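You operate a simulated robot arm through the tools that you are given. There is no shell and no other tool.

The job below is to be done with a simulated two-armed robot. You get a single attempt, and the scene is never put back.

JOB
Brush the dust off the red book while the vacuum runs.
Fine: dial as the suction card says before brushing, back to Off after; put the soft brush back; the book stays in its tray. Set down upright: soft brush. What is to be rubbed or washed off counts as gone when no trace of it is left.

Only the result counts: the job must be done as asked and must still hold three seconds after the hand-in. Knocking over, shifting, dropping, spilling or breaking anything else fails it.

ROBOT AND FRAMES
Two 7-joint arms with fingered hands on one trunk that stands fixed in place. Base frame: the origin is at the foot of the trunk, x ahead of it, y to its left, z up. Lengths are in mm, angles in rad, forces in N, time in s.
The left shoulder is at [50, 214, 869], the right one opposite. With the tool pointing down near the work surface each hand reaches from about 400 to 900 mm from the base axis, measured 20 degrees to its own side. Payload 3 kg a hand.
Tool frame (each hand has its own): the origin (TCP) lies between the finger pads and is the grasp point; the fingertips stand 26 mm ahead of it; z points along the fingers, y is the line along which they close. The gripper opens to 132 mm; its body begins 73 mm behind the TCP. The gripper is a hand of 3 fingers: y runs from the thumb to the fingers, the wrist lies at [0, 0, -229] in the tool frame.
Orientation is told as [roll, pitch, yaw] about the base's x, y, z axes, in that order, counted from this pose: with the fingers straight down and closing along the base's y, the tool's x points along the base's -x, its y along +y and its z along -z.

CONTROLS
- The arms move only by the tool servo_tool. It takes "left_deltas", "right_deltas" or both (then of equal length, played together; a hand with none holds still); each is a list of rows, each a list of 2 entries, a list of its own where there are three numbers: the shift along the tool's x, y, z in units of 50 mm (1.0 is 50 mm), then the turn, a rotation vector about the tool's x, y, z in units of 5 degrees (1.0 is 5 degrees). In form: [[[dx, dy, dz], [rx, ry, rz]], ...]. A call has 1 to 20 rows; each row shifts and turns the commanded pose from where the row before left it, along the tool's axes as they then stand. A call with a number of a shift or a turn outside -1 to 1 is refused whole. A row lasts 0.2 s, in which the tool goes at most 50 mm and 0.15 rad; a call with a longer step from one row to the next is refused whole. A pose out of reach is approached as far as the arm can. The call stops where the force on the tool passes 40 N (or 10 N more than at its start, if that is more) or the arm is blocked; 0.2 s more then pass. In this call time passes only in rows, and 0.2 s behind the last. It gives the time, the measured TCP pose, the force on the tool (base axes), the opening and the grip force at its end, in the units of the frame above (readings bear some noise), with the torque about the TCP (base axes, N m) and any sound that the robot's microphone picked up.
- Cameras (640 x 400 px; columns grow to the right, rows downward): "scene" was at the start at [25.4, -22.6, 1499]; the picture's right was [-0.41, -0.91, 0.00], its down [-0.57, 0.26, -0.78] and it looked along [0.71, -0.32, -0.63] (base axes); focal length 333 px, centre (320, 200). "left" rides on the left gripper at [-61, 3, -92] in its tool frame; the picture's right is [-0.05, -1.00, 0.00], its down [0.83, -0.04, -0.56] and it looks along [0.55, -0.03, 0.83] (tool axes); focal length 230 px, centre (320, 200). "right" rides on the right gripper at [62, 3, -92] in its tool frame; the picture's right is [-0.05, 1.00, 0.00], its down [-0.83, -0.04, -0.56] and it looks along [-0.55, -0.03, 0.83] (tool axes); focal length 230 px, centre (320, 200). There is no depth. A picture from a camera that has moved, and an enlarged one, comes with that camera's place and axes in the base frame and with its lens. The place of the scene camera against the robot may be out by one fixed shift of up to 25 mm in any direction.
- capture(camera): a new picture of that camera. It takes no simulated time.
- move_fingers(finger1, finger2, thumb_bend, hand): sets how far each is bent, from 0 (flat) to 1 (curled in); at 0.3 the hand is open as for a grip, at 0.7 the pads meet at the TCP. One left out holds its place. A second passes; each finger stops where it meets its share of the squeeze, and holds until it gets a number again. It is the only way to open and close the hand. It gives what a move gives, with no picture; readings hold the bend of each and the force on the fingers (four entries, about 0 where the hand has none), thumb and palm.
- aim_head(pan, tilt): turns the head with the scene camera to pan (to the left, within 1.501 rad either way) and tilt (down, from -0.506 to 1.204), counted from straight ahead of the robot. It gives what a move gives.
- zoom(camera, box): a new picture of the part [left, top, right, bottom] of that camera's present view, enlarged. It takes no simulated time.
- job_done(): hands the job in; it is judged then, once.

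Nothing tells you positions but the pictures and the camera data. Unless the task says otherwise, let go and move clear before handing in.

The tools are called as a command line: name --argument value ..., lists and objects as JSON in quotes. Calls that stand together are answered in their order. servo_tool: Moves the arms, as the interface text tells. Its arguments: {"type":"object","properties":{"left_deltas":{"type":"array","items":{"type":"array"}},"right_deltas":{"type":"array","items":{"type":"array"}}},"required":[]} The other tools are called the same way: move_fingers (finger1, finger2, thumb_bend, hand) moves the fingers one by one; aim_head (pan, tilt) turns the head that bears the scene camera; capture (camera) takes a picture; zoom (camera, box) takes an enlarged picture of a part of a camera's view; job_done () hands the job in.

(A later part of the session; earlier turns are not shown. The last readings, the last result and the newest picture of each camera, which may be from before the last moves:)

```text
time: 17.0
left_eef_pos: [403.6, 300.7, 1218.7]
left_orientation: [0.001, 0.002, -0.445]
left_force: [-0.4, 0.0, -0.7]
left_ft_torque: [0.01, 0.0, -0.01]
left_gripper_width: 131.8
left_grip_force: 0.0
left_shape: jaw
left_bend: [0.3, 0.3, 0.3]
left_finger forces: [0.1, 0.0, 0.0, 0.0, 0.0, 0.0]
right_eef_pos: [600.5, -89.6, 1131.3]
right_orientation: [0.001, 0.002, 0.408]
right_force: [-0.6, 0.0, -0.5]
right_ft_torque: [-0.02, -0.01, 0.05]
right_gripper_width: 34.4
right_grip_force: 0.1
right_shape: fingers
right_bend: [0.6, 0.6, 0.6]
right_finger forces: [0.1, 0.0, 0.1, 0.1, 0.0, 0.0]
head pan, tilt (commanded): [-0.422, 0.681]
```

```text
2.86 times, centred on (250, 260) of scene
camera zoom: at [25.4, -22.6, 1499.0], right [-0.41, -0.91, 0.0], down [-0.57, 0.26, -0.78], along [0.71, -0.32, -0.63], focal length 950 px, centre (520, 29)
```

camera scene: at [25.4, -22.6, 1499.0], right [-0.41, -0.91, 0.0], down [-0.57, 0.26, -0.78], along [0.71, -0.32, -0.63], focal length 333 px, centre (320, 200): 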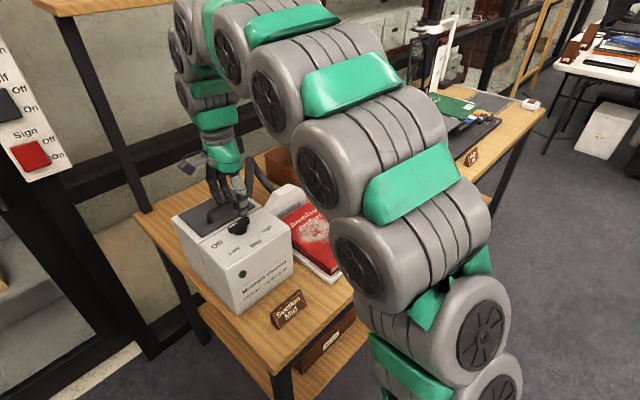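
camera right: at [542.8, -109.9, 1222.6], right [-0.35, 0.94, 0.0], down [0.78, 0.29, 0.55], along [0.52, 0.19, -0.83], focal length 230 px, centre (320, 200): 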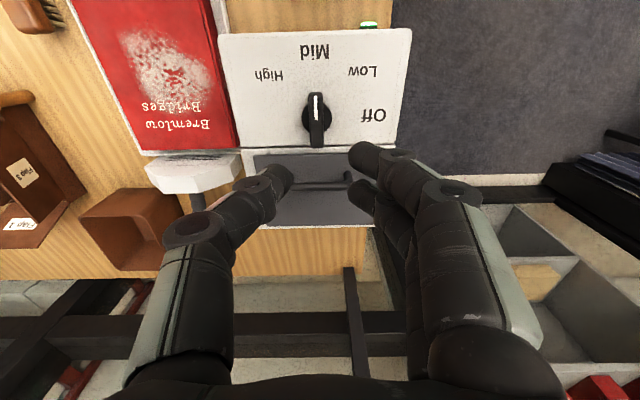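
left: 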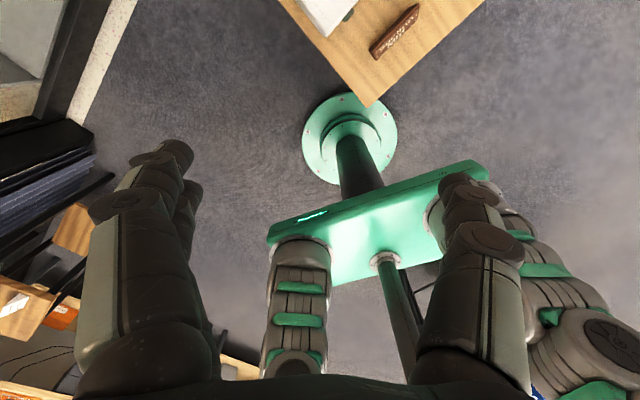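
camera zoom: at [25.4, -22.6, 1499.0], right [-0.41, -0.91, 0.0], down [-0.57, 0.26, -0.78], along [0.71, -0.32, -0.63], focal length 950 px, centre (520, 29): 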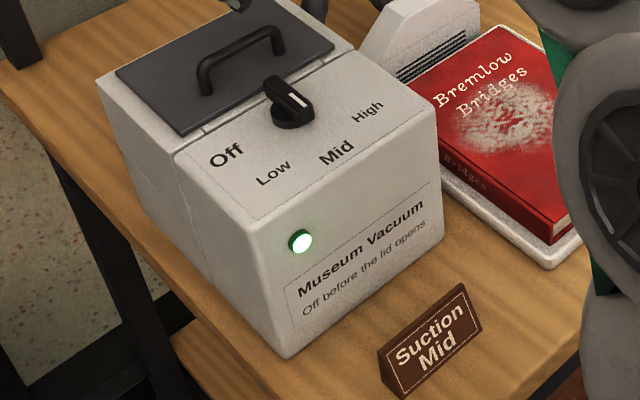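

The dial points at Mid and the lamp is lit. Next I carry the hand, at height, over to the brush; the present yaw already suits its long axis (about 22°).

servo_tool --right_deltas '[[[0.4844, -0.807, 0.113], [0, 0, 0]], [[0.4844, -0.807, 0.113], [0, 0, 0]], [[0.4844, -0.807, 0.113], [0, 0, 0]], [[0.4844, -0.807, 0.113], [0, 0, 0]], [[0.4844, -0.807, 0.113], [0, 0, 0]], [[0.4844, -0.807, 0.113], [0, 0, 0]], [[0.4844, -0.807, 0.113], [0, 0, 0]], [[0.4844, -0.807, 0.113], [0, 0, 0]], [[0.4844, -0.807, 0.113], [0, 0, 0]]]'

move_fingers --hand "right" --finger1 0.3 --finger2 0.3 --thumb_bend 0.3

capture --camera "right"

capture --camera "scene"

```text
time: 19.0
left_eef_pos: [403.1, 299.3, 1219.2]
left_orientation: [0.0, -0.001, -0.442]
left_force: [0.3, -0.2, 0.1]
left_ft_torque: [-0.03, 0.03, 0.0]
left_gripper_width: 132.0
left_grip_force: 0.0
left_shape: jaw
left_bend: [0.3, 0.3, 0.3]
left_finger forces: [0.1, 0.0, 0.1, 0.0, 0.1, 0.0]
right_eef_pos: [546.5, -510.6, 1077.8]
right_orientation: [0.001, -0.001, 0.409]
right_force: [0.0, -0.1, 0.8]
right_ft_torque: [0.02, 0.04, 0.03]
right_gripper_width: 34.5
right_grip_force: 0.0
right_shape: fingers
right_bend: [0.6, 0.6, 0.6]
right_finger forces: [0.0, 0.1, 0.0, 0.1, 0.1, 0.1]
head pan, tilt (commanded): [-0.422, 0.681]
```

```text
time: 20.0
left_eef_pos: [403.8, 299.4, 1218.6]
left_orientation: [-0.001, 0.0, -0.441]
left_force: [-0.3, -0.2, 0.4]
left_ft_torque: [-0.01, 0.04, -0.02]
left_gripper_width: 131.9
left_grip_force: 0.0
left_shape: jaw
left_bend: [0.3, 0.3, 0.3]
left_finger forces: [0.1, 0.0, 0.0, 0.0, 0.0, 0.1]
right_eef_pos: [545.8, -511.1, 1079.5]
right_orientation: [0.0, 0.0, 0.408]
right_force: [0.1, -0.2, -0.3]
right_ft_torque: [-0.04, -0.01, 0.02]
right_gripper_width: 133.9
right_grip_force: 0.0
right_shape: fingers
right_bend: [0.3, 0.3, 0.3]
right_finger forces: [0.0, 0.0, 0.1, 0.0, 0.1, 0.1]
head pan, tilt (commanded): [-0.422, 0.681]
```

```text
taken
camera right: at [488.5, -531.5, 1170.4], right [-0.35, 0.94, 0.0], down [0.78, 0.29, 0.56], along [0.52, 0.19, -0.83], focal length 230 px, centre (320, 200)
```

right: 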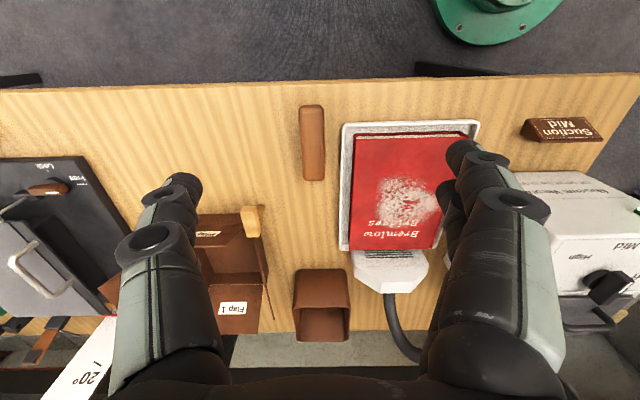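

```text
taken
camera scene: at [25.4, -22.6, 1499.0], right [-0.41, -0.91, 0.0], down [-0.57, 0.26, -0.78], along [0.71, -0.32, -0.63], focal length 333 px, centre (320, 200)
```

scene: 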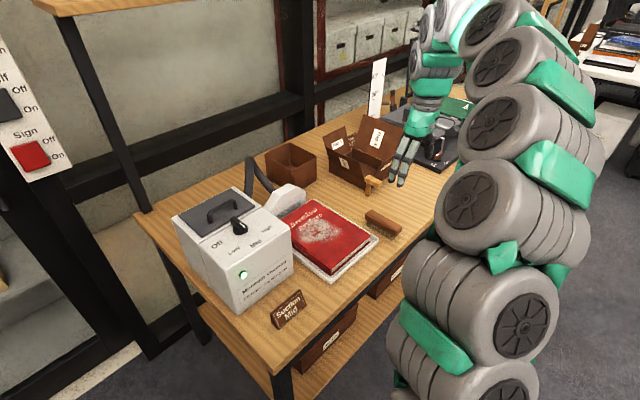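

The view now shows brush, book, tray and nozzle all aligned with the hand. I'll zoom in on the brush and the book to locate them.

zoom --camera "right" --box '[270, 80, 370, 200]'

zoom --camera "right" --box '[330, 105, 490, 265]'

```text
3.33 times, centred on (320, 140) of right
camera zoom: at [488.5, -531.5, 1170.4], right [-0.35, 0.94, 0.0], down [0.78, 0.29, 0.56], along [0.52, 0.19, -0.83], focal length 767 px, centre (320, 400)
```

zoom: 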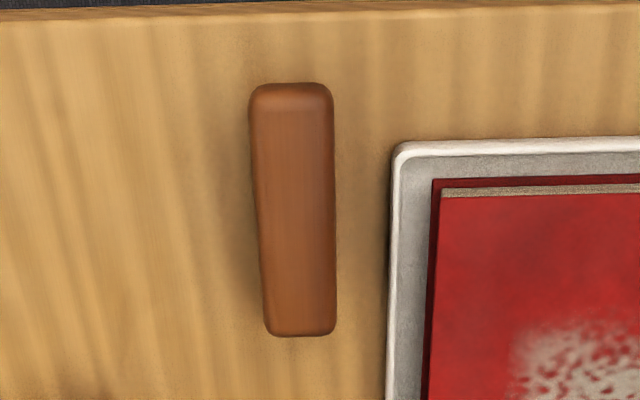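

```text
2.50 times, centred on (410, 185) of right
camera zoom: at [488.5, -531.5, 1170.4], right [-0.35, 0.94, 0.0], down [0.78, 0.29, 0.56], along [0.52, 0.19, -0.83], focal length 575 px, centre (95, 238)
```

zoom: 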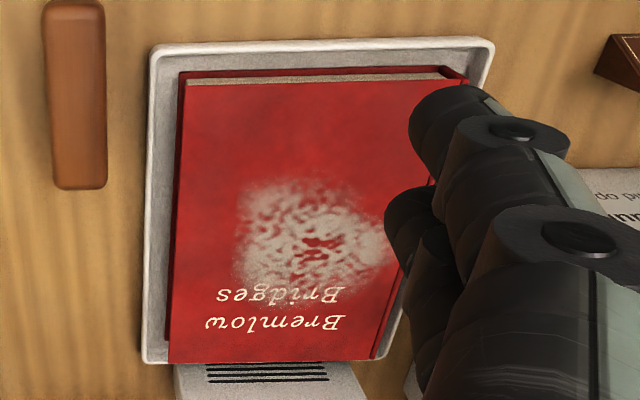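

The brush top centre is at about (613, -496, 831), 34 mm wide, 109 mm long, axis at 22°, with the tray's edge 28 mm from its left face. I narrow the fingers, keeping the finger side close so it misses the tray, and move above the brush.

move_fingers --hand "right" --finger1 0.56 --finger2 0.56 --thumb_bend 0.5

servo_tool --right_deltas '[[[0, 0, 0], [0, 0, 0.26]], [[-0.339, -0.057, 0.895], [0, 0, 0]], [[-0.339, -0.057, 0.895], [0, 0, 0]], [[-0.339, -0.057, 0.895], [0, 0, 0]], [[-0.339, -0.057, 0.895], [0, 0, 0]]]'

capture --camera "right"

zoom --camera "scene" --box '[320, 130, 460, 270]'

```text
time: 21.0
left_eef_pos: [403.7, 300.2, 1219.1]
left_orientation: [-0.001, -0.001, -0.441]
left_force: [-0.9, 0.0, 0.3]
left_ft_torque: [0.0, 0.0, -0.02]
left_gripper_width: 132.2
left_grip_force: 0.0
left_shape: jaw
left_bend: [0.3, 0.3, 0.3]
left_finger forces: [0.1, 0.0, 0.0, 0.1, 0.1, 0.1]
right_eef_pos: [546.5, -511.4, 1079.2]
right_orientation: [0.001, 0.001, 0.406]
right_force: [-0.7, -0.4, 0.2]
right_ft_torque: [0.07, 0.02, -0.03]
right_gripper_width: 58.5
right_grip_force: 0.1
right_shape: fingers
right_bend: [0.56, 0.56, 0.5]
right_finger forces: [0.0, 0.1, 0.0, 0.0, 0.0, 0.1]
head pan, tilt (commanded): [-0.422, 0.681]
```

```text
time: 22.2
left_eef_pos: [403.7, 300.1, 1219.1]
left_orientation: [0.0, 0.0, -0.443]
left_force: [-0.5, -0.3, 0.6]
left_ft_torque: [-0.01, 0.02, 0.0]
left_gripper_width: 131.9
left_grip_force: 0.1
left_shape: jaw
left_bend: [0.3, 0.3, 0.3]
left_finger forces: [0.1, 0.0, 0.1, 0.1, 0.1, 0.0]
right_eef_pos: [614.0, -497.2, 901.5]
right_orientation: [-0.002, -0.003, 0.385]
right_force: [0.6, -0.4, -0.4]
right_ft_torque: [0.01, -0.01, 0.01]
right_gripper_width: 58.5
right_grip_force: 0.1
right_shape: fingers
right_bend: [0.56, 0.56, 0.5]
right_finger forces: [0.0, 0.0, 0.1, 0.0, 0.0, 0.0]
head pan, tilt (commanded): [-0.422, 0.681]
```

```text
taken
camera right: at [557.0, -516.1, 992.8], right [-0.33, 0.95, 0.0], down [0.79, 0.27, 0.56], along [0.53, 0.18, -0.83], focal length 230 px, centre (320, 200)
```

right: 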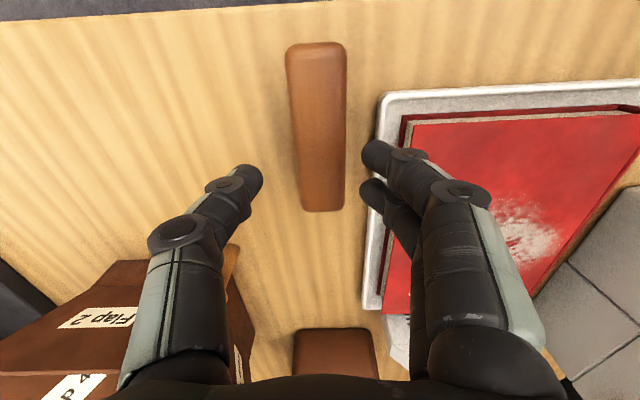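

```text
2.86 times, centred on (390, 200) of scene
camera zoom: at [25.4, -22.6, 1499.0], right [-0.41, -0.91, 0.0], down [-0.57, 0.26, -0.78], along [0.71, -0.32, -0.63], focal length 950 px, centre (120, 200)
```

zoom: 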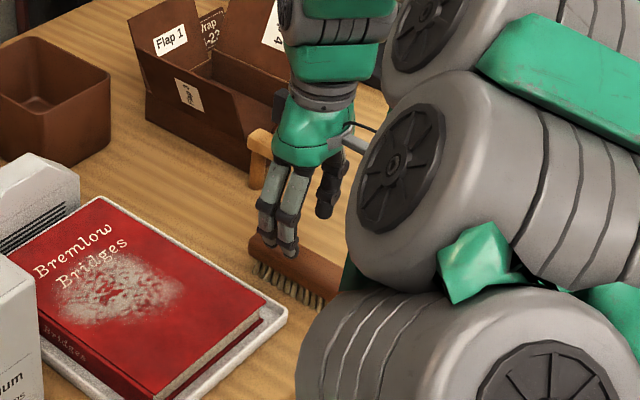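

The hand is centred over the brush. I descend 60 mm and check the clearance on the tray side.

servo_tool --right_deltas '[[[0, 0, 0.6], [0, 0, 0]], [[0, 0, 0.4], [0, 0, 0]], [[0, 0, 0.2], [0, 0, 0]]]'

capture --camera "right"

zoom --camera "scene" --box '[340, 170, 420, 250]'

```text
time: 23.0
left_eef_pos: [403.2, 300.1, 1219.0]
left_orientation: [0.0, 0.002, -0.441]
left_force: [-0.1, 0.7, 0.4]
left_ft_torque: [0.02, -0.02, 0.02]
left_gripper_width: 131.9
left_grip_force: 0.1
left_shape: jaw
left_bend: [0.3, 0.3, 0.3]
left_finger forces: [0.1, 0.0, 0.0, 0.0, 0.0, 0.0]
right_eef_pos: [615.2, -496.2, 842.4]
right_orientation: [0.001, 0.0, 0.383]
right_force: [0.1, -0.7, 0.1]
right_ft_torque: [0.01, 0.02, 0.0]
right_gripper_width: 58.3
right_grip_force: 0.1
right_shape: fingers
right_bend: [0.56, 0.56, 0.5]
right_finger forces: [0.0, 0.1, 0.0, 0.1, 0.0, 0.0]
head pan, tilt (commanded): [-0.422, 0.681]
```

```text
taken
camera right: at [556.1, -515.3, 933.4], right [-0.33, 0.95, 0.0], down [0.79, 0.27, 0.56], along [0.52, 0.18, -0.83], focal length 230 px, centre (320, 200)
```

right: 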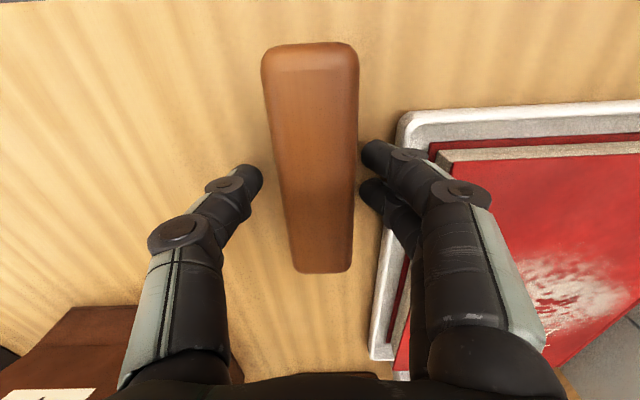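

```text
5.00 times, centred on (380, 210) of scene
camera zoom: at [25.4, -22.6, 1499.0], right [-0.41, -0.91, 0.0], down [-0.57, 0.26, -0.78], along [0.71, -0.32, -0.63], focal length 1663 px, centre (20, 150)
```

zoom: 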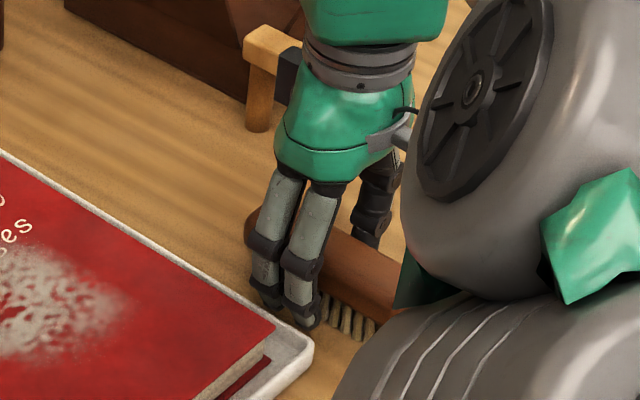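

The fingers pass between block and tray. I descend the last 20 mm and close on the block.

servo_tool --right_deltas '[[[0, 0, 0.2], [0, 0, 0]], [[0, 0, 0.2], [0, 0, 0]]]'

capture --camera "right"

zoom --camera "scene" --box '[340, 170, 420, 250]'

```text
time: 23.5
left_eef_pos: [403.8, 299.9, 1219.8]
left_orientation: [0.0, -0.001, -0.441]
left_force: [0.1, 0.2, 0.6]
left_ft_torque: [-0.01, 0.02, -0.03]
left_gripper_width: 132.0
left_grip_force: 0.0
left_shape: jaw
left_bend: [0.3, 0.3, 0.3]
left_finger forces: [0.0, 0.1, 0.0, 0.0, 0.0, 0.0]
right_eef_pos: [614.3, -498.2, 833.7]
right_orientation: [-0.008, -0.005, 0.383]
right_force: [-5.0, 0.0, 13.6]
right_ft_torque: [0.36, 0.31, 0.09]
right_gripper_width: 59.4
right_grip_force: 6.7
right_shape: fingers
right_bend: [0.56, 0.56, 0.5]
right_finger forces: [7.6, 5.2, 0.0, 0.0, 1.6, 0.0]
head pan, tilt (commanded): [-0.422, 0.681]
stopped in row 2 (right hand): the force on the tool passed its limit at 61 N (the readings are from after the stop); the commanded pose is now the measured one
```

```text
taken
camera right: at [556.6, -517.2, 923.7], right [-0.33, 0.95, -0.01], down [0.78, 0.27, 0.56], along [0.53, 0.18, -0.83], focal length 230 px, centre (320, 200)
```

right: 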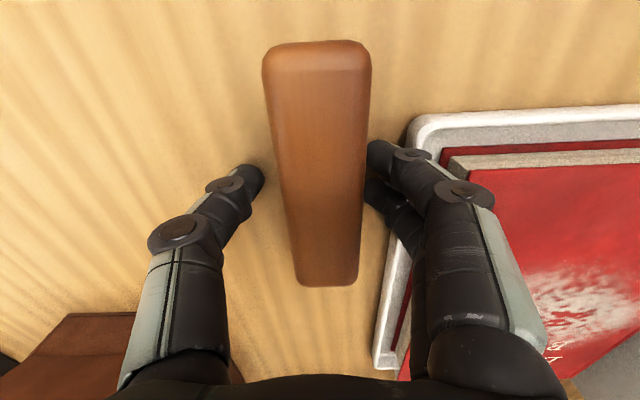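

```text
5.00 times, centred on (380, 210) of scene
camera zoom: at [25.2, -22.5, 1499.0], right [-0.41, -0.91, 0.0], down [-0.57, 0.26, -0.78], along [0.71, -0.32, -0.63], focal length 1663 px, centre (20, 150)
```

zoom: 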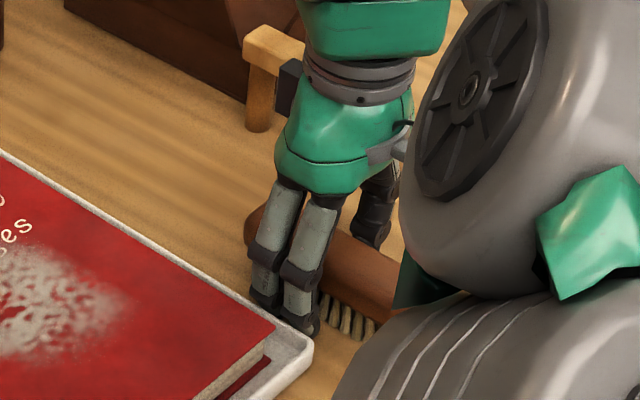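

The fingertips met the table slightly earlier than I figured (so the brush top is nearer z = 850 and the table about 803); nothing appears shifted. I lift 4 mm, level the hand, and then close on the block.

servo_tool --right_deltas '[[[0, 0, -0.09], [-0.107, 0.018, 0]]]'

capture --camera "right"

```text
time: 23.9
left_eef_pos: [404.4, 300.0, 1219.5]
left_orientation: [-0.001, 0.001, -0.442]
left_force: [-0.1, -0.4, 0.5]
left_ft_torque: [-0.03, -0.01, 0.0]
left_gripper_width: 131.8
left_grip_force: 0.1
left_shape: jaw
left_bend: [0.3, 0.3, 0.3]
left_finger forces: [0.1, 0.0, 0.1, 0.1, 0.0, 0.0]
right_eef_pos: [615.5, -496.6, 836.8]
right_orientation: [0.003, -0.001, 0.384]
right_force: [-0.4, -0.2, 0.6]
right_ft_torque: [-0.02, -0.01, 0.03]
right_gripper_width: 58.0
right_grip_force: 0.1
right_shape: fingers
right_bend: [0.56, 0.56, 0.5]
right_finger forces: [0.0, 0.0, 0.1, 0.0, 0.1, 0.1]
head pan, tilt (commanded): [-0.422, 0.681]
```

```text
taken
camera right: at [556.7, -517.5, 927.4], right [-0.33, 0.95, 0.0], down [0.79, 0.27, 0.56], along [0.53, 0.18, -0.83], focal length 230 px, centre (320, 200)
```

right: 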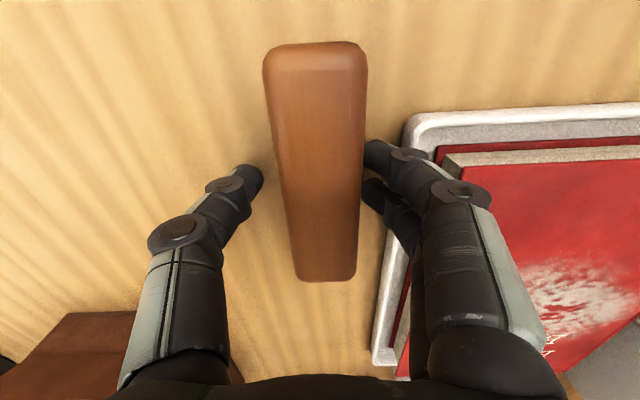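

The hand is free of contact at TCP z ≈ 836, straddling the block. Now I bring the thumb near, then close all three.

move_fingers --hand "right" --thumb_bend 0.56

move_fingers --hand "right" --finger1 0.72 --finger2 0.72 --thumb_bend 0.72

capture --camera "right"

zoom --camera "scene" --box '[340, 170, 420, 250]'

```text
time: 24.9
left_eef_pos: [404.5, 300.6, 1217.9]
left_orientation: [0.0, 0.0, -0.442]
left_force: [0.6, 0.8, 0.7]
left_ft_torque: [0.04, 0.0, 0.02]
left_gripper_width: 131.8
left_grip_force: 0.0
left_shape: jaw
left_bend: [0.3, 0.3, 0.3]
left_finger forces: [0.0, 0.0, 0.0, 0.0, 0.0, 0.1]
right_eef_pos: [614.7, -498.2, 835.8]
right_orientation: [0.004, -0.001, 0.386]
right_force: [0.4, -0.1, 0.2]
right_ft_torque: [0.0, -0.02, 0.01]
right_gripper_width: 48.3
right_grip_force: 0.0
right_shape: fingers
right_bend: [0.56, 0.56, 0.56]
right_finger forces: [0.1, 0.0, 0.1, 0.0, 0.0, 0.0]
head pan, tilt (commanded): [-0.422, 0.681]
```

```text
time: 25.9
left_eef_pos: [404.1, 300.2, 1219.1]
left_orientation: [0.001, 0.0, -0.442]
left_force: [-2.0, 0.3, 0.1]
left_ft_torque: [-0.01, -0.01, -0.02]
left_gripper_width: 131.6
left_grip_force: 0.2
left_shape: jaw
left_bend: [0.3, 0.3, 0.3]
left_finger forces: [0.0, 0.0, 0.0, 0.0, 0.0, 0.1]
right_eef_pos: [615.0, -498.9, 835.9]
right_orientation: [0.003, -0.001, 0.385]
right_force: [-0.3, 0.7, 0.0]
right_ft_torque: [0.03, -0.01, 0.0]
right_gripper_width: 28.5
right_grip_force: 16.1
right_shape: fingers
right_bend: [0.64, 0.65, 0.66]
right_finger forces: [8.1, 8.1, 0.0, 0.0, 15.4, 0.0]
head pan, tilt (commanded): [-0.422, 0.681]
```

```text
taken
camera right: at [556.8, -517.8, 927.7], right [-0.33, 0.95, 0.0], down [0.79, 0.27, 0.56], along [0.53, 0.18, -0.83], focal length 230 px, centre (320, 200)
```

right: 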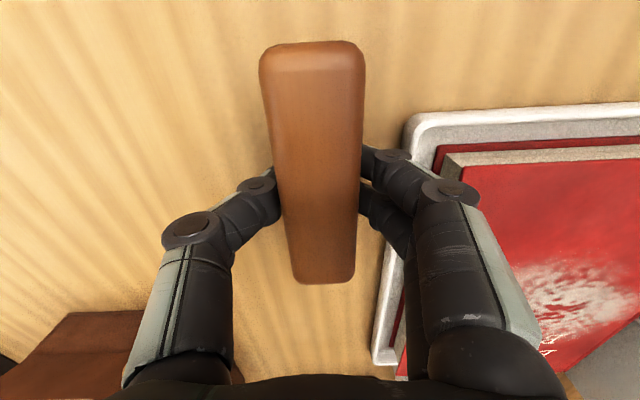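

```text
5.00 times, centred on (380, 210) of scene
camera zoom: at [25.4, -22.6, 1499.0], right [-0.41, -0.91, 0.0], down [-0.57, 0.26, -0.78], along [0.71, -0.32, -0.63], focal length 1663 px, centre (20, 150)
```

zoom: 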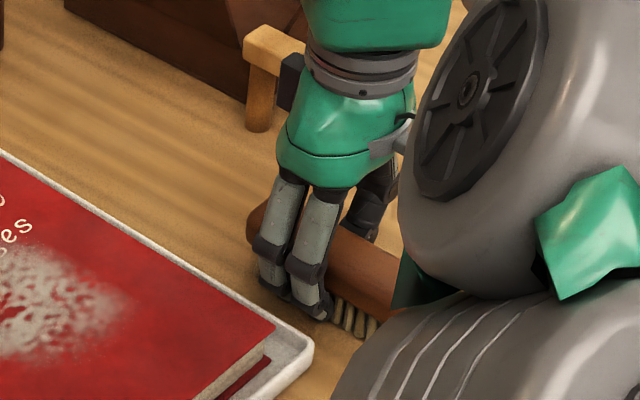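

The brush is gripped firmly (16 N) at TCP (615, -498, 836). I lift it straight up 100 mm.

servo_tool --right_deltas '[[[0, 0, -0.2], [0, 0, 0]], [[0, 0, -0.6], [0, 0, 0]], [[0, 0, -0.6], [0, 0, 0]], [[0, 0, -0.6], [0, 0, 0]]]'

capture --camera "right"

zoom --camera "scene" --box '[320, 120, 440, 260]'

```text
time: 26.9
left_eef_pos: [403.5, 301.5, 1219.2]
left_orientation: [0.001, -0.002, -0.444]
left_force: [-0.9, -0.8, -0.7]
left_ft_torque: [0.01, -0.01, -0.02]
left_gripper_width: 131.8
left_grip_force: 0.1
left_shape: jaw
left_bend: [0.3, 0.3, 0.3]
left_finger forces: [0.1, 0.0, 0.0, 0.0, 0.0, 0.0]
right_eef_pos: [615.2, -499.7, 938.3]
right_orientation: [0.004, -0.002, 0.384]
right_force: [-0.1, 0.8, -1.6]
right_ft_torque: [0.03, -0.03, 0.01]
right_gripper_width: 28.6
right_grip_force: 16.0
right_shape: fingers
right_bend: [0.65, 0.65, 0.66]
right_finger forces: [8.1, 8.1, 0.1, 0.0, 15.4, 0.0]
head pan, tilt (commanded): [-0.422, 0.681]
```

```text
taken
camera right: at [556.5, -518.8, 1029.5], right [-0.33, 0.95, 0.0], down [0.79, 0.27, 0.56], along [0.52, 0.19, -0.83], focal length 230 px, centre (320, 200)
```

right: 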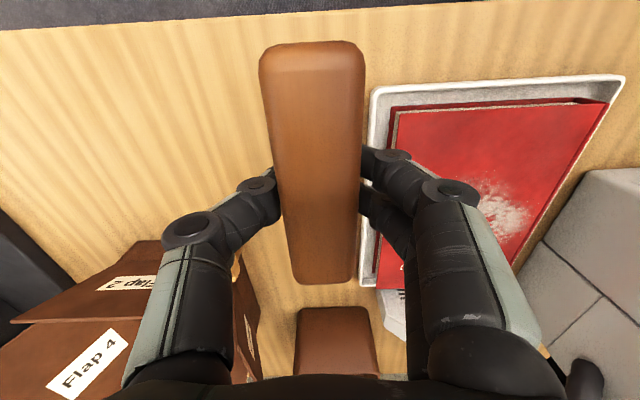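

```text
2.86 times, centred on (380, 190) of scene
camera zoom: at [25.4, -22.6, 1499.0], right [-0.41, -0.91, 0.0], down [-0.57, 0.26, -0.78], along [0.71, -0.32, -0.63], focal length 950 px, centre (149, 229)
```

zoom: 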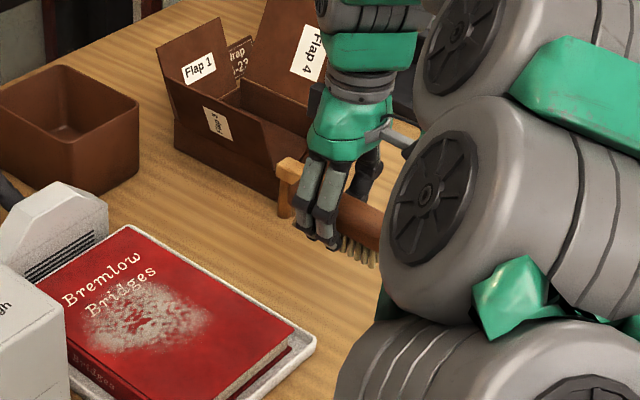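

The brush is held level. From the earlier views I take the book's cover at z ≈ 832 with the dust patch about 110 × 120 mm, centred near (655, -304), its left side near the vacuum. I move the brush over the right part of the book, still high above it, and look.

servo_tool --right_deltas '[[[-0.717, 0.622, 0], [0, 0, 0]], [[-0.717, 0.622, 0], [0, 0, 0]], [[-0.717, 0.622, 0], [0, 0, 0]]]'

capture --camera "right"

capture --camera "scene"

zoom --camera "scene" --box '[270, 140, 410, 290]'

```text
time: 27.7
left_eef_pos: [404.0, 300.1, 1218.8]
left_orientation: [0.001, 0.0, -0.442]
left_force: [-0.6, 0.1, -0.3]
left_ft_torque: [0.0, 0.01, 0.02]
left_gripper_width: 131.8
left_grip_force: 0.0
left_shape: jaw
left_bend: [0.3, 0.3, 0.3]
left_finger forces: [0.1, 0.0, 0.0, 0.1, 0.1, 0.0]
right_eef_pos: [677.2, -372.9, 936.8]
right_orientation: [0.002, -0.003, 0.383]
right_force: [-1.3, -0.1, -0.4]
right_ft_torque: [-0.01, -0.02, 0.03]
right_gripper_width: 28.4
right_grip_force: 15.9
right_shape: fingers
right_bend: [0.65, 0.65, 0.66]
right_finger forces: [8.0, 8.0, 0.0, 0.0, 15.3, 0.1]
head pan, tilt (commanded): [-0.422, 0.681]
```

```text
taken
camera right: at [620.0, -392.7, 1027.5], right [-0.32, 0.95, 0.0], down [0.79, 0.27, 0.56], along [0.53, 0.18, -0.83], focal length 230 px, centre (320, 200)
```

right: 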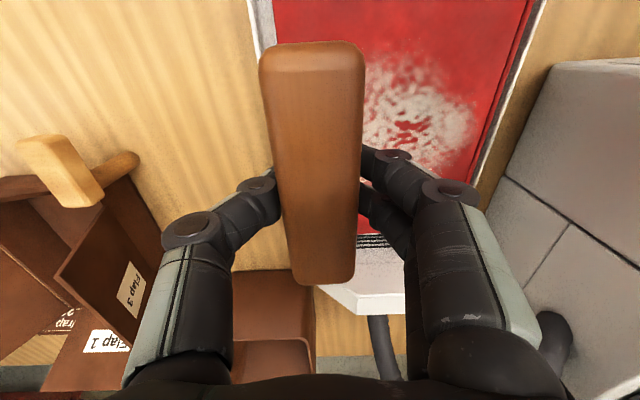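

```text
taken
camera scene: at [25.4, -22.6, 1499.0], right [-0.41, -0.91, 0.0], down [-0.57, 0.26, -0.78], along [0.71, -0.32, -0.63], focal length 333 px, centre (320, 200)
```

scene: 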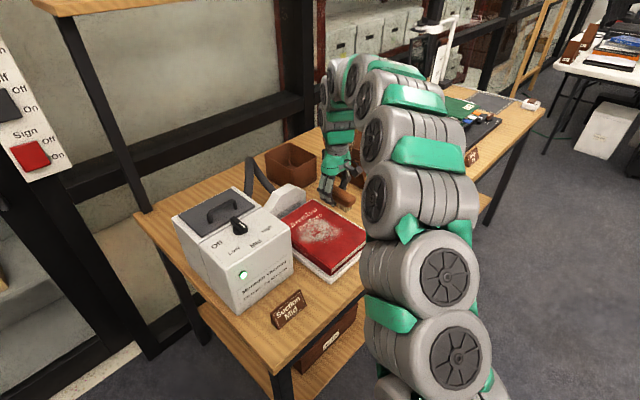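

```text
2.67 times, centred on (340, 215) of scene
camera zoom: at [25.4, -22.6, 1499.0], right [-0.41, -0.91, 0.0], down [-0.57, 0.26, -0.78], along [0.71, -0.32, -0.63], focal length 887 px, centre (267, 160)
```

zoom: 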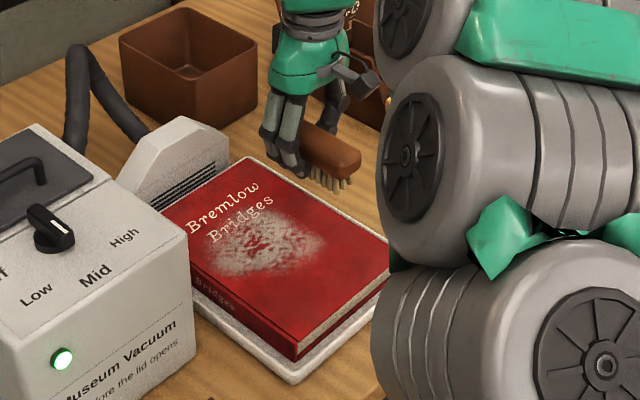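

The views agree: the dust spans about u 436–545, v -588 to -465 in the book's frame, and the brush is above the clean right margin. I descend toward the cover, slowing down near it.

servo_tool --right_deltas '[[[0, 0, 0.5], [0, 0, 0]], [[0, 0, 0.4], [0, 0, 0]], [[0, 0, 0.2], [0, 0, 0]]]'

zoom --camera "scene" --box '[290, 150, 380, 240]'

capture --camera "right"

```text
time: 28.5
left_eef_pos: [404.4, 301.4, 1218.4]
left_orientation: [0.001, -0.002, -0.441]
left_force: [-0.6, -0.5, 0.2]
left_ft_torque: [0.0, -0.04, -0.01]
left_gripper_width: 131.8
left_grip_force: 0.0
left_shape: jaw
left_bend: [0.3, 0.3, 0.3]
left_finger forces: [0.0, 0.0, 0.1, 0.0, 0.0, 0.0]
right_eef_pos: [680.4, -373.1, 881.5]
right_orientation: [0.005, -0.004, 0.385]
right_force: [0.2, -0.2, -0.2]
right_ft_torque: [0.01, 0.03, 0.05]
right_gripper_width: 28.2
right_grip_force: 15.4
right_shape: fingers
right_bend: [0.65, 0.65, 0.66]
right_finger forces: [7.9, 8.1, 0.0, 0.0, 15.4, 0.1]
head pan, tilt (commanded): [-0.422, 0.681]
```

```text
4.44 times, centred on (335, 195) of scene
camera zoom: at [25.4, -22.6, 1499.0], right [-0.41, -0.91, 0.0], down [-0.57, 0.26, -0.78], along [0.71, -0.32, -0.63], focal length 1478 px, centre (253, 222)
```

zoom: 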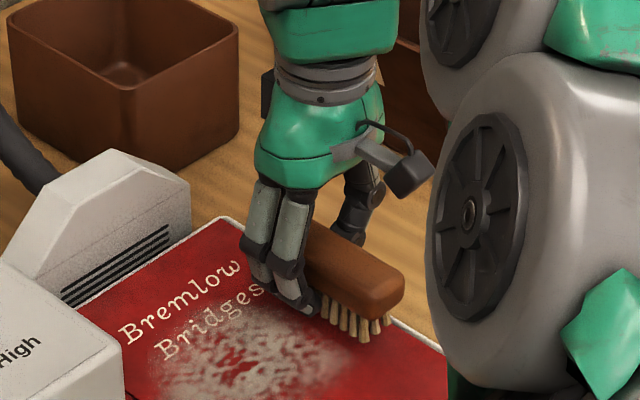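

```text
taken
camera right: at [621.1, -392.1, 973.4], right [-0.33, 0.95, 0.0], down [0.79, 0.27, 0.56], along [0.53, 0.18, -0.83], focal length 230 px, centre (320, 200)
```

right: 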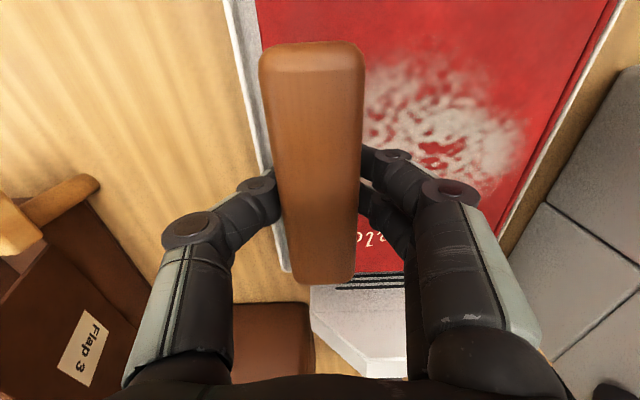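

The bristles are now close above the cover. I descend in small steps, watching the force.

servo_tool --right_deltas '[[[0, 0, 0.04], [0, 0, 0]], [[0, 0, 0.04], [0, 0, 0]], [[0, 0, 0.04], [0, 0, 0]], [[0, 0, 0.04], [0, 0, 0]]]'

zoom --camera "scene" --box '[310, 170, 380, 240]'

```text
time: 29.5
left_eef_pos: [402.7, 300.2, 1218.7]
left_orientation: [-0.001, 0.0, -0.442]
left_force: [0.8, 0.4, 0.1]
left_ft_torque: [-0.05, -0.01, -0.03]
left_gripper_width: 132.0
left_grip_force: 0.1
left_shape: jaw
left_bend: [0.3, 0.3, 0.3]
left_finger forces: [0.1, 0.0, 0.0, 0.0, 0.0, 0.0]
right_eef_pos: [680.3, -371.6, 874.2]
right_orientation: [0.003, -0.001, 0.384]
right_force: [0.3, 0.3, -0.7]
right_ft_torque: [-0.04, 0.0, 0.0]
right_gripper_width: 28.4
right_grip_force: 15.7
right_shape: fingers
right_bend: [0.65, 0.65, 0.66]
right_finger forces: [8.0, 8.0, 0.1, 0.0, 15.3, 0.0]
head pan, tilt (commanded): [-0.422, 0.681]
```

```text
5.71 times, centred on (345, 205) of scene
camera zoom: at [25.4, -22.6, 1499.0], right [-0.41, -0.91, 0.0], down [-0.57, 0.26, -0.78], along [0.71, -0.32, -0.63], focal length 1900 px, centre (177, 171)
```

zoom: 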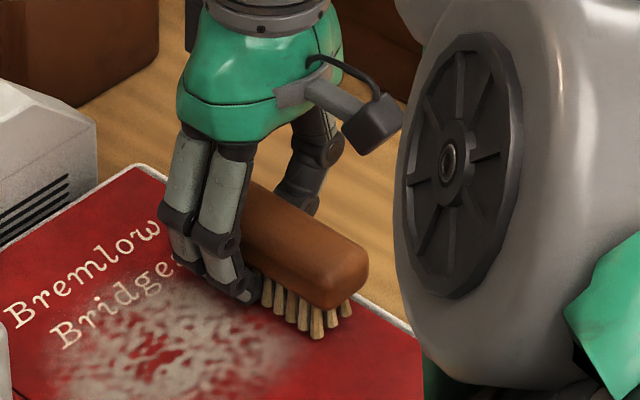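

No contact yet at TCP z ≈ 874. I keep stepping down by a millimetre at a time.

servo_tool --right_deltas '[[[0, 0, 0.02], [0, 0, 0]], [[0, 0, 0.02], [0, 0, 0]], [[0, 0, 0.02], [0, 0, 0]], [[0, 0, 0.02], [0, 0, 0]]]'

```text
time: 30.5
left_eef_pos: [403.9, 299.6, 1219.1]
left_orientation: [0.001, 0.0, -0.441]
left_force: [0.3, -0.1, 0.6]
left_ft_torque: [0.01, -0.02, -0.01]
left_gripper_width: 131.7
left_grip_force: 0.1
left_shape: jaw
left_bend: [0.3, 0.3, 0.3]
left_finger forces: [0.0, 0.0, 0.0, 0.0, 0.1, 0.1]
right_eef_pos: [681.1, -372.4, 870.3]
right_orientation: [0.004, -0.004, 0.384]
right_force: [0.6, 0.1, -0.4]
right_ft_torque: [-0.01, 0.04, -0.01]
right_gripper_width: 28.3
right_grip_force: 15.8
right_shape: fingers
right_bend: [0.65, 0.65, 0.66]
right_finger forces: [8.2, 8.0, 0.1, 0.0, 15.6, 0.1]
head pan, tilt (commanded): [-0.422, 0.681]
```

servo_tool --right_deltas '[[[0, 0, 0.02], [0, 0, 0]], [[0, 0, 0.02], [0, 0, 0]], [[0, 0, 0.02], [0, 0, 0]]]'

zoom --camera "scene" --box '[310, 170, 380, 240]'

```text
time: 31.3
left_eef_pos: [402.5, 300.9, 1218.1]
left_orientation: [-0.001, 0.001, -0.443]
left_force: [-0.6, 0.1, -0.1]
left_ft_torque: [0.03, 0.04, 0.0]
left_gripper_width: 131.7
left_grip_force: 0.1
left_shape: jaw
left_bend: [0.3, 0.3, 0.3]
left_finger forces: [0.0, 0.1, 0.0, 0.0, 0.0, 0.0]
right_eef_pos: [680.2, -371.2, 867.5]
right_orientation: [0.003, -0.005, 0.385]
right_force: [-1.6, 0.0, 19.0]
right_ft_torque: [0.08, 0.08, -0.02]
right_gripper_width: 27.9
right_grip_force: 17.7
right_shape: fingers
right_bend: [0.68, 0.67, 0.66]
right_finger forces: [9.8, 9.7, 0.1, 0.1, 16.7, 0.0]
head pan, tilt (commanded): [-0.422, 0.681]
```

```text
5.71 times, centred on (345, 205) of scene
camera zoom: at [25.1, -22.4, 1499.0], right [-0.41, -0.91, 0.0], down [-0.57, 0.26, -0.78], along [0.71, -0.32, -0.63], focal length 1900 px, centre (177, 171)
```

zoom: 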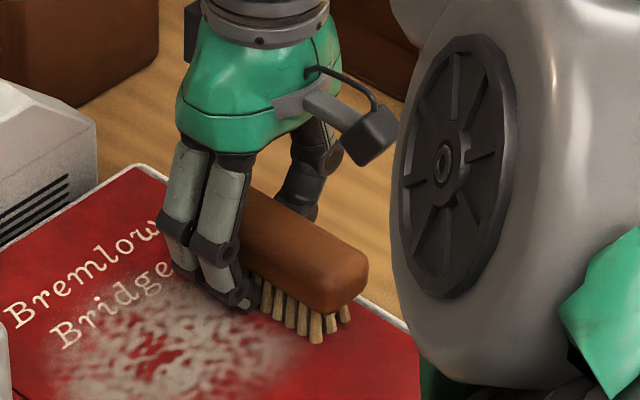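

The bristles touch the cover at TCP z ≈ 868, a bit hard at 19 N. I back off about a millimetre for a light touch.

servo_tool --right_deltas '[[[0, 0, -0.025], [0, 0, 0]]]'

capture --camera "right"

```text
time: 31.7
left_eef_pos: [404.3, 300.6, 1218.8]
left_orientation: [0.0, 0.0, -0.442]
left_force: [0.3, 0.0, -0.4]
left_ft_torque: [-0.01, 0.01, 0.01]
left_gripper_width: 132.1
left_grip_force: 0.0
left_shape: jaw
left_bend: [0.3, 0.3, 0.3]
left_finger forces: [0.0, 0.0, 0.0, 0.0, 0.0, 0.1]
right_eef_pos: [680.2, -372.7, 867.8]
right_orientation: [0.004, -0.004, 0.385]
right_force: [-0.4, 0.9, 11.9]
right_ft_torque: [0.08, 0.07, 0.01]
right_gripper_width: 27.7
right_grip_force: 18.1
right_shape: fingers
right_bend: [0.68, 0.67, 0.66]
right_finger forces: [9.5, 9.3, 0.0, 0.0, 16.6, 0.0]
head pan, tilt (commanded): [-0.422, 0.681]
```

```text
taken
camera right: at [622.2, -391.3, 959.0], right [-0.33, 0.95, 0.0], down [0.79, 0.27, 0.56], along [0.53, 0.18, -0.83], focal length 230 px, centre (320, 200)
```

right: 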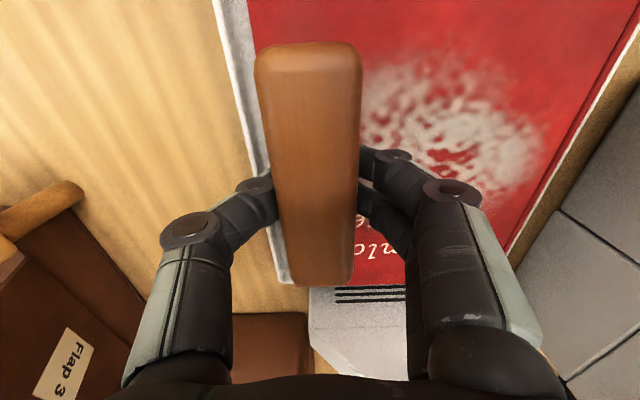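

Touch force is 12 N; I raise another 1 mm and begin a slow stroke to the left, checking force and book after the first 40 mm.

servo_tool --right_deltas '[[[0, 0, -0.022], [0, 0, 0]], [[0, 0.16, 0], [0, 0, 0]], [[0, 0.16, 0], [0, 0, 0]], [[0, 0.16, 0], [0, 0, 0]], [[0, 0.16, 0], [0, 0, 0]], [[0, 0.16, 0], [0, 0, 0]]]'

capture --camera "right"

zoom --camera "scene" --box '[270, 170, 400, 290]'

```text
time: 33.1
left_eef_pos: [403.3, 300.4, 1219.4]
left_orientation: [-0.002, 0.0, -0.442]
left_force: [0.7, 0.1, 0.8]
left_ft_torque: [0.0, -0.02, -0.02]
left_gripper_width: 132.0
left_grip_force: 0.0
left_shape: jaw
left_bend: [0.3, 0.3, 0.3]
left_finger forces: [0.0, 0.0, 0.0, 0.0, 0.1, 0.0]
right_eef_pos: [664.2, -334.2, 868.9]
right_orientation: [0.004, 0.0, 0.384]
right_force: [-0.3, -0.9, 0.2]
right_ft_torque: [-0.01, -0.02, 0.0]
right_gripper_width: 28.3
right_grip_force: 15.4
right_shape: fingers
right_bend: [0.67, 0.67, 0.66]
right_finger forces: [7.8, 7.7, 0.1, 0.0, 15.8, 0.1]
head pan, tilt (commanded): [-0.422, 0.681]
```

```text
taken
camera right: at [606.1, -354.0, 960.0], right [-0.33, 0.95, 0.0], down [0.79, 0.27, 0.56], along [0.52, 0.18, -0.83], focal length 230 px, centre (320, 200)
```

right: 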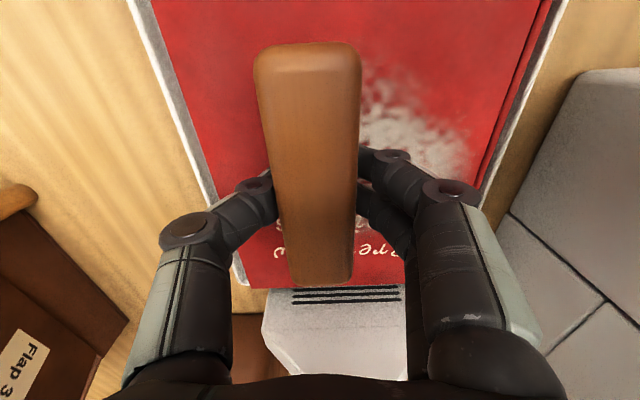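

```text
3.33 times, centred on (335, 230) of scene
camera zoom: at [25.4, -22.6, 1499.0], right [-0.41, -0.91, 0.0], down [-0.57, 0.26, -0.78], along [0.71, -0.32, -0.63], focal length 1108 px, centre (270, 100)
```

zoom: 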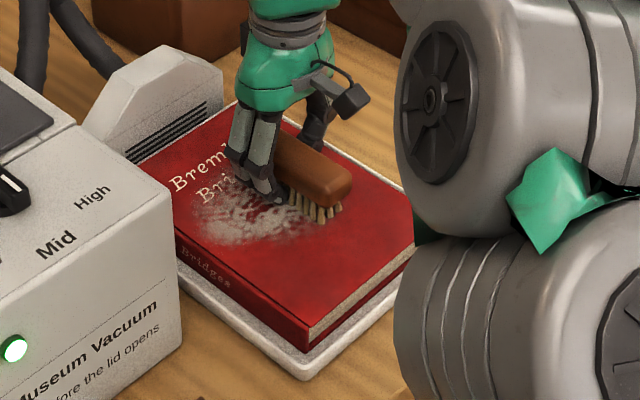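

The brush may now hover just clear of the cover (0.2 N). I'll zoom in to see whether any dust has gone behind the brush.

zoom --camera "right" --box '[180, 60, 480, 290]'

zoom --camera "scene" --box '[310, 190, 380, 250]'

```text
1.74 times, centred on (330, 175) of right
camera zoom: at [606.1, -354.0, 960.0], right [-0.33, 0.95, 0.0], down [0.79, 0.27, 0.56], along [0.52, 0.18, -0.83], focal length 400 px, centre (303, 244)
```

zoom: 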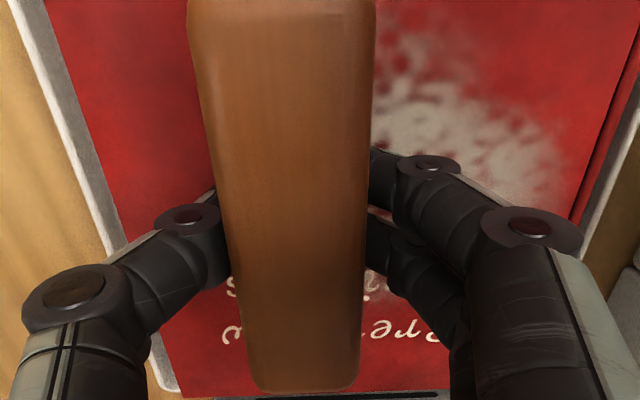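

```text
6.67 times, centred on (345, 220) of scene
camera zoom: at [25.4, -22.6, 1499.0], right [-0.41, -0.91, 0.0], down [-0.57, 0.26, -0.78], along [0.71, -0.32, -0.63], focal length 2217 px, centre (153, 67)
```

zoom: 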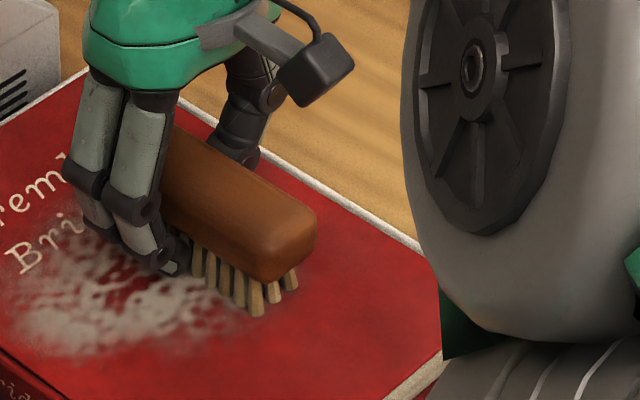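

I lower the brush by about a millimetre to regain a light touch.

servo_tool --right_deltas '[[[0, 0, 0.016], [0, 0, 0]]]'

```text
time: 33.5
left_eef_pos: [402.5, 300.9, 1219.5]
left_orientation: [0.001, -0.002, -0.443]
left_force: [-0.7, -0.5, -0.6]
left_ft_torque: [-0.03, 0.0, -0.03]
left_gripper_width: 132.0
left_grip_force: 0.1
left_shape: jaw
left_bend: [0.3, 0.3, 0.3]
left_finger forces: [0.0, 0.1, 0.0, 0.1, 0.0, 0.1]
right_eef_pos: [664.5, -334.0, 868.5]
right_orientation: [0.005, 0.0, 0.384]
right_force: [-1.7, -0.8, 4.2]
right_ft_torque: [0.03, 0.04, -0.01]
right_gripper_width: 28.8
right_grip_force: 15.7
right_shape: fingers
right_bend: [0.67, 0.67, 0.66]
right_finger forces: [8.0, 8.0, 0.0, 0.0, 15.8, 0.0]
head pan, tilt (commanded): [-0.422, 0.681]
```

A light 4 N touch now. I continue the stroke to the left, up to just short of the book's left edge.

servo_tool --right_deltas '[[[0, 0.16, 0], [0, 0, 0]], [[0, 0.16, 0], [0, 0, 0]], [[0, 0.16, 0], [0, 0, 0]], [[0, 0.16, 0], [0, 0, 0]], [[0, 0.16, 0], [0, 0, 0]]]'

capture --camera "right"

zoom --camera "scene" --box '[270, 170, 400, 290]'

```text
time: 34.7
left_eef_pos: [404.0, 300.4, 1217.6]
left_orientation: [0.001, 0.0, -0.442]
left_force: [0.0, 0.1, -0.5]
left_ft_torque: [-0.02, 0.02, 0.03]
left_gripper_width: 132.0
left_grip_force: 0.1
left_shape: jaw
left_bend: [0.3, 0.3, 0.3]
left_finger forces: [0.0, 0.0, 0.0, 0.0, 0.1, 0.1]
right_eef_pos: [650.3, -296.9, 869.0]
right_orientation: [0.003, -0.003, 0.384]
right_force: [1.2, -1.6, 2.5]
right_ft_torque: [0.03, -0.05, 0.03]
right_gripper_width: 28.3
right_grip_force: 15.8
right_shape: fingers
right_bend: [0.67, 0.67, 0.66]
right_finger forces: [7.6, 7.4, 0.0, 0.0, 16.1, 0.1]
head pan, tilt (commanded): [-0.422, 0.681]
```

```text
taken
camera right: at [592.0, -317.0, 959.6], right [-0.33, 0.95, 0.0], down [0.78, 0.27, 0.56], along [0.53, 0.18, -0.83], focal length 230 px, centre (320, 200)
```

right: 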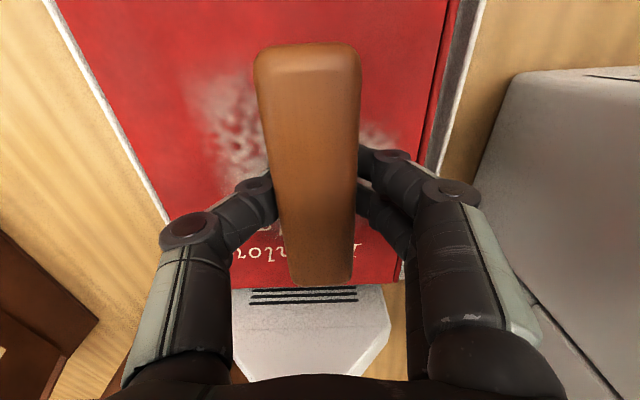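

```text
3.33 times, centred on (335, 230) of scene
camera zoom: at [25.4, -22.6, 1499.0], right [-0.41, -0.91, 0.0], down [-0.57, 0.26, -0.78], along [0.71, -0.32, -0.63], focal length 1108 px, centre (270, 100)
```

zoom: 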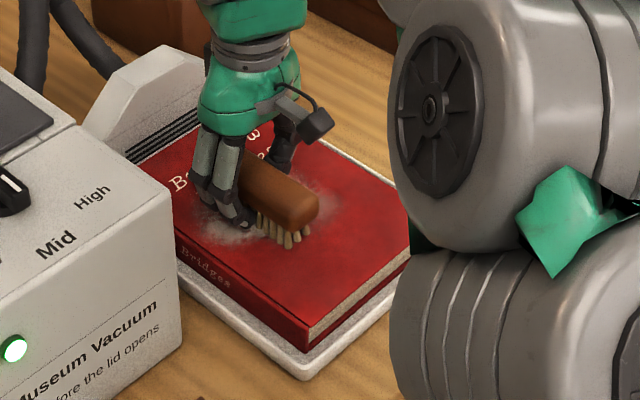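

Some dust remains to the right of the brush, where the first part of the stroke had hardly any contact. I'll zoom in to see how it looks.

zoom --camera "right" --box '[150, 50, 290, 210]'

zoom --camera "scene" --box '[310, 190, 390, 260]'

```text
2.50 times, centred on (220, 130) of right
camera zoom: at [592.0, -317.0, 959.6], right [-0.33, 0.95, 0.0], down [0.78, 0.27, 0.56], along [0.53, 0.18, -0.83], focal length 575 px, centre (570, 375)
```

zoom: 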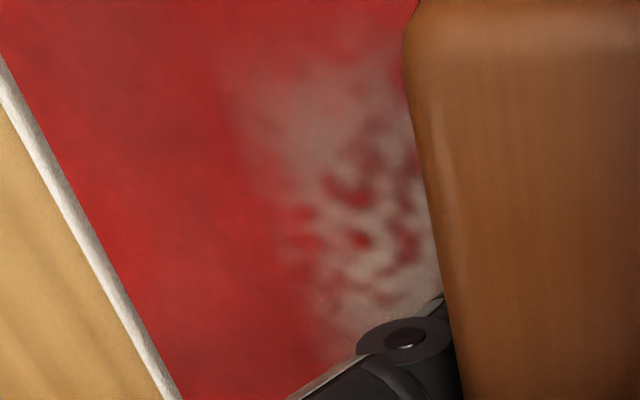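

```text
5.71 times, centred on (350, 225) of scene
camera zoom: at [25.4, -22.6, 1499.0], right [-0.41, -0.91, 0.0], down [-0.57, 0.26, -0.78], along [0.71, -0.32, -0.63], focal length 1900 px, centre (149, 57)
```

zoom: 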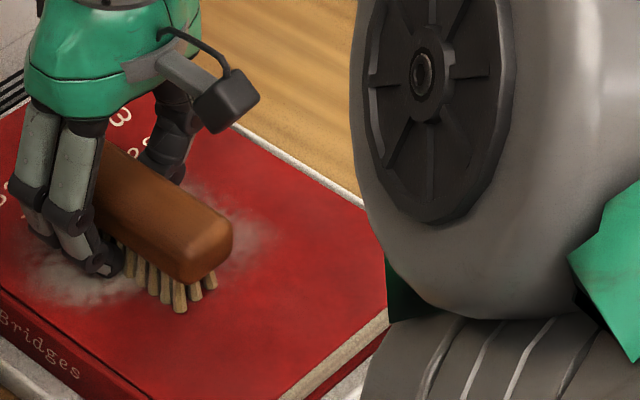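

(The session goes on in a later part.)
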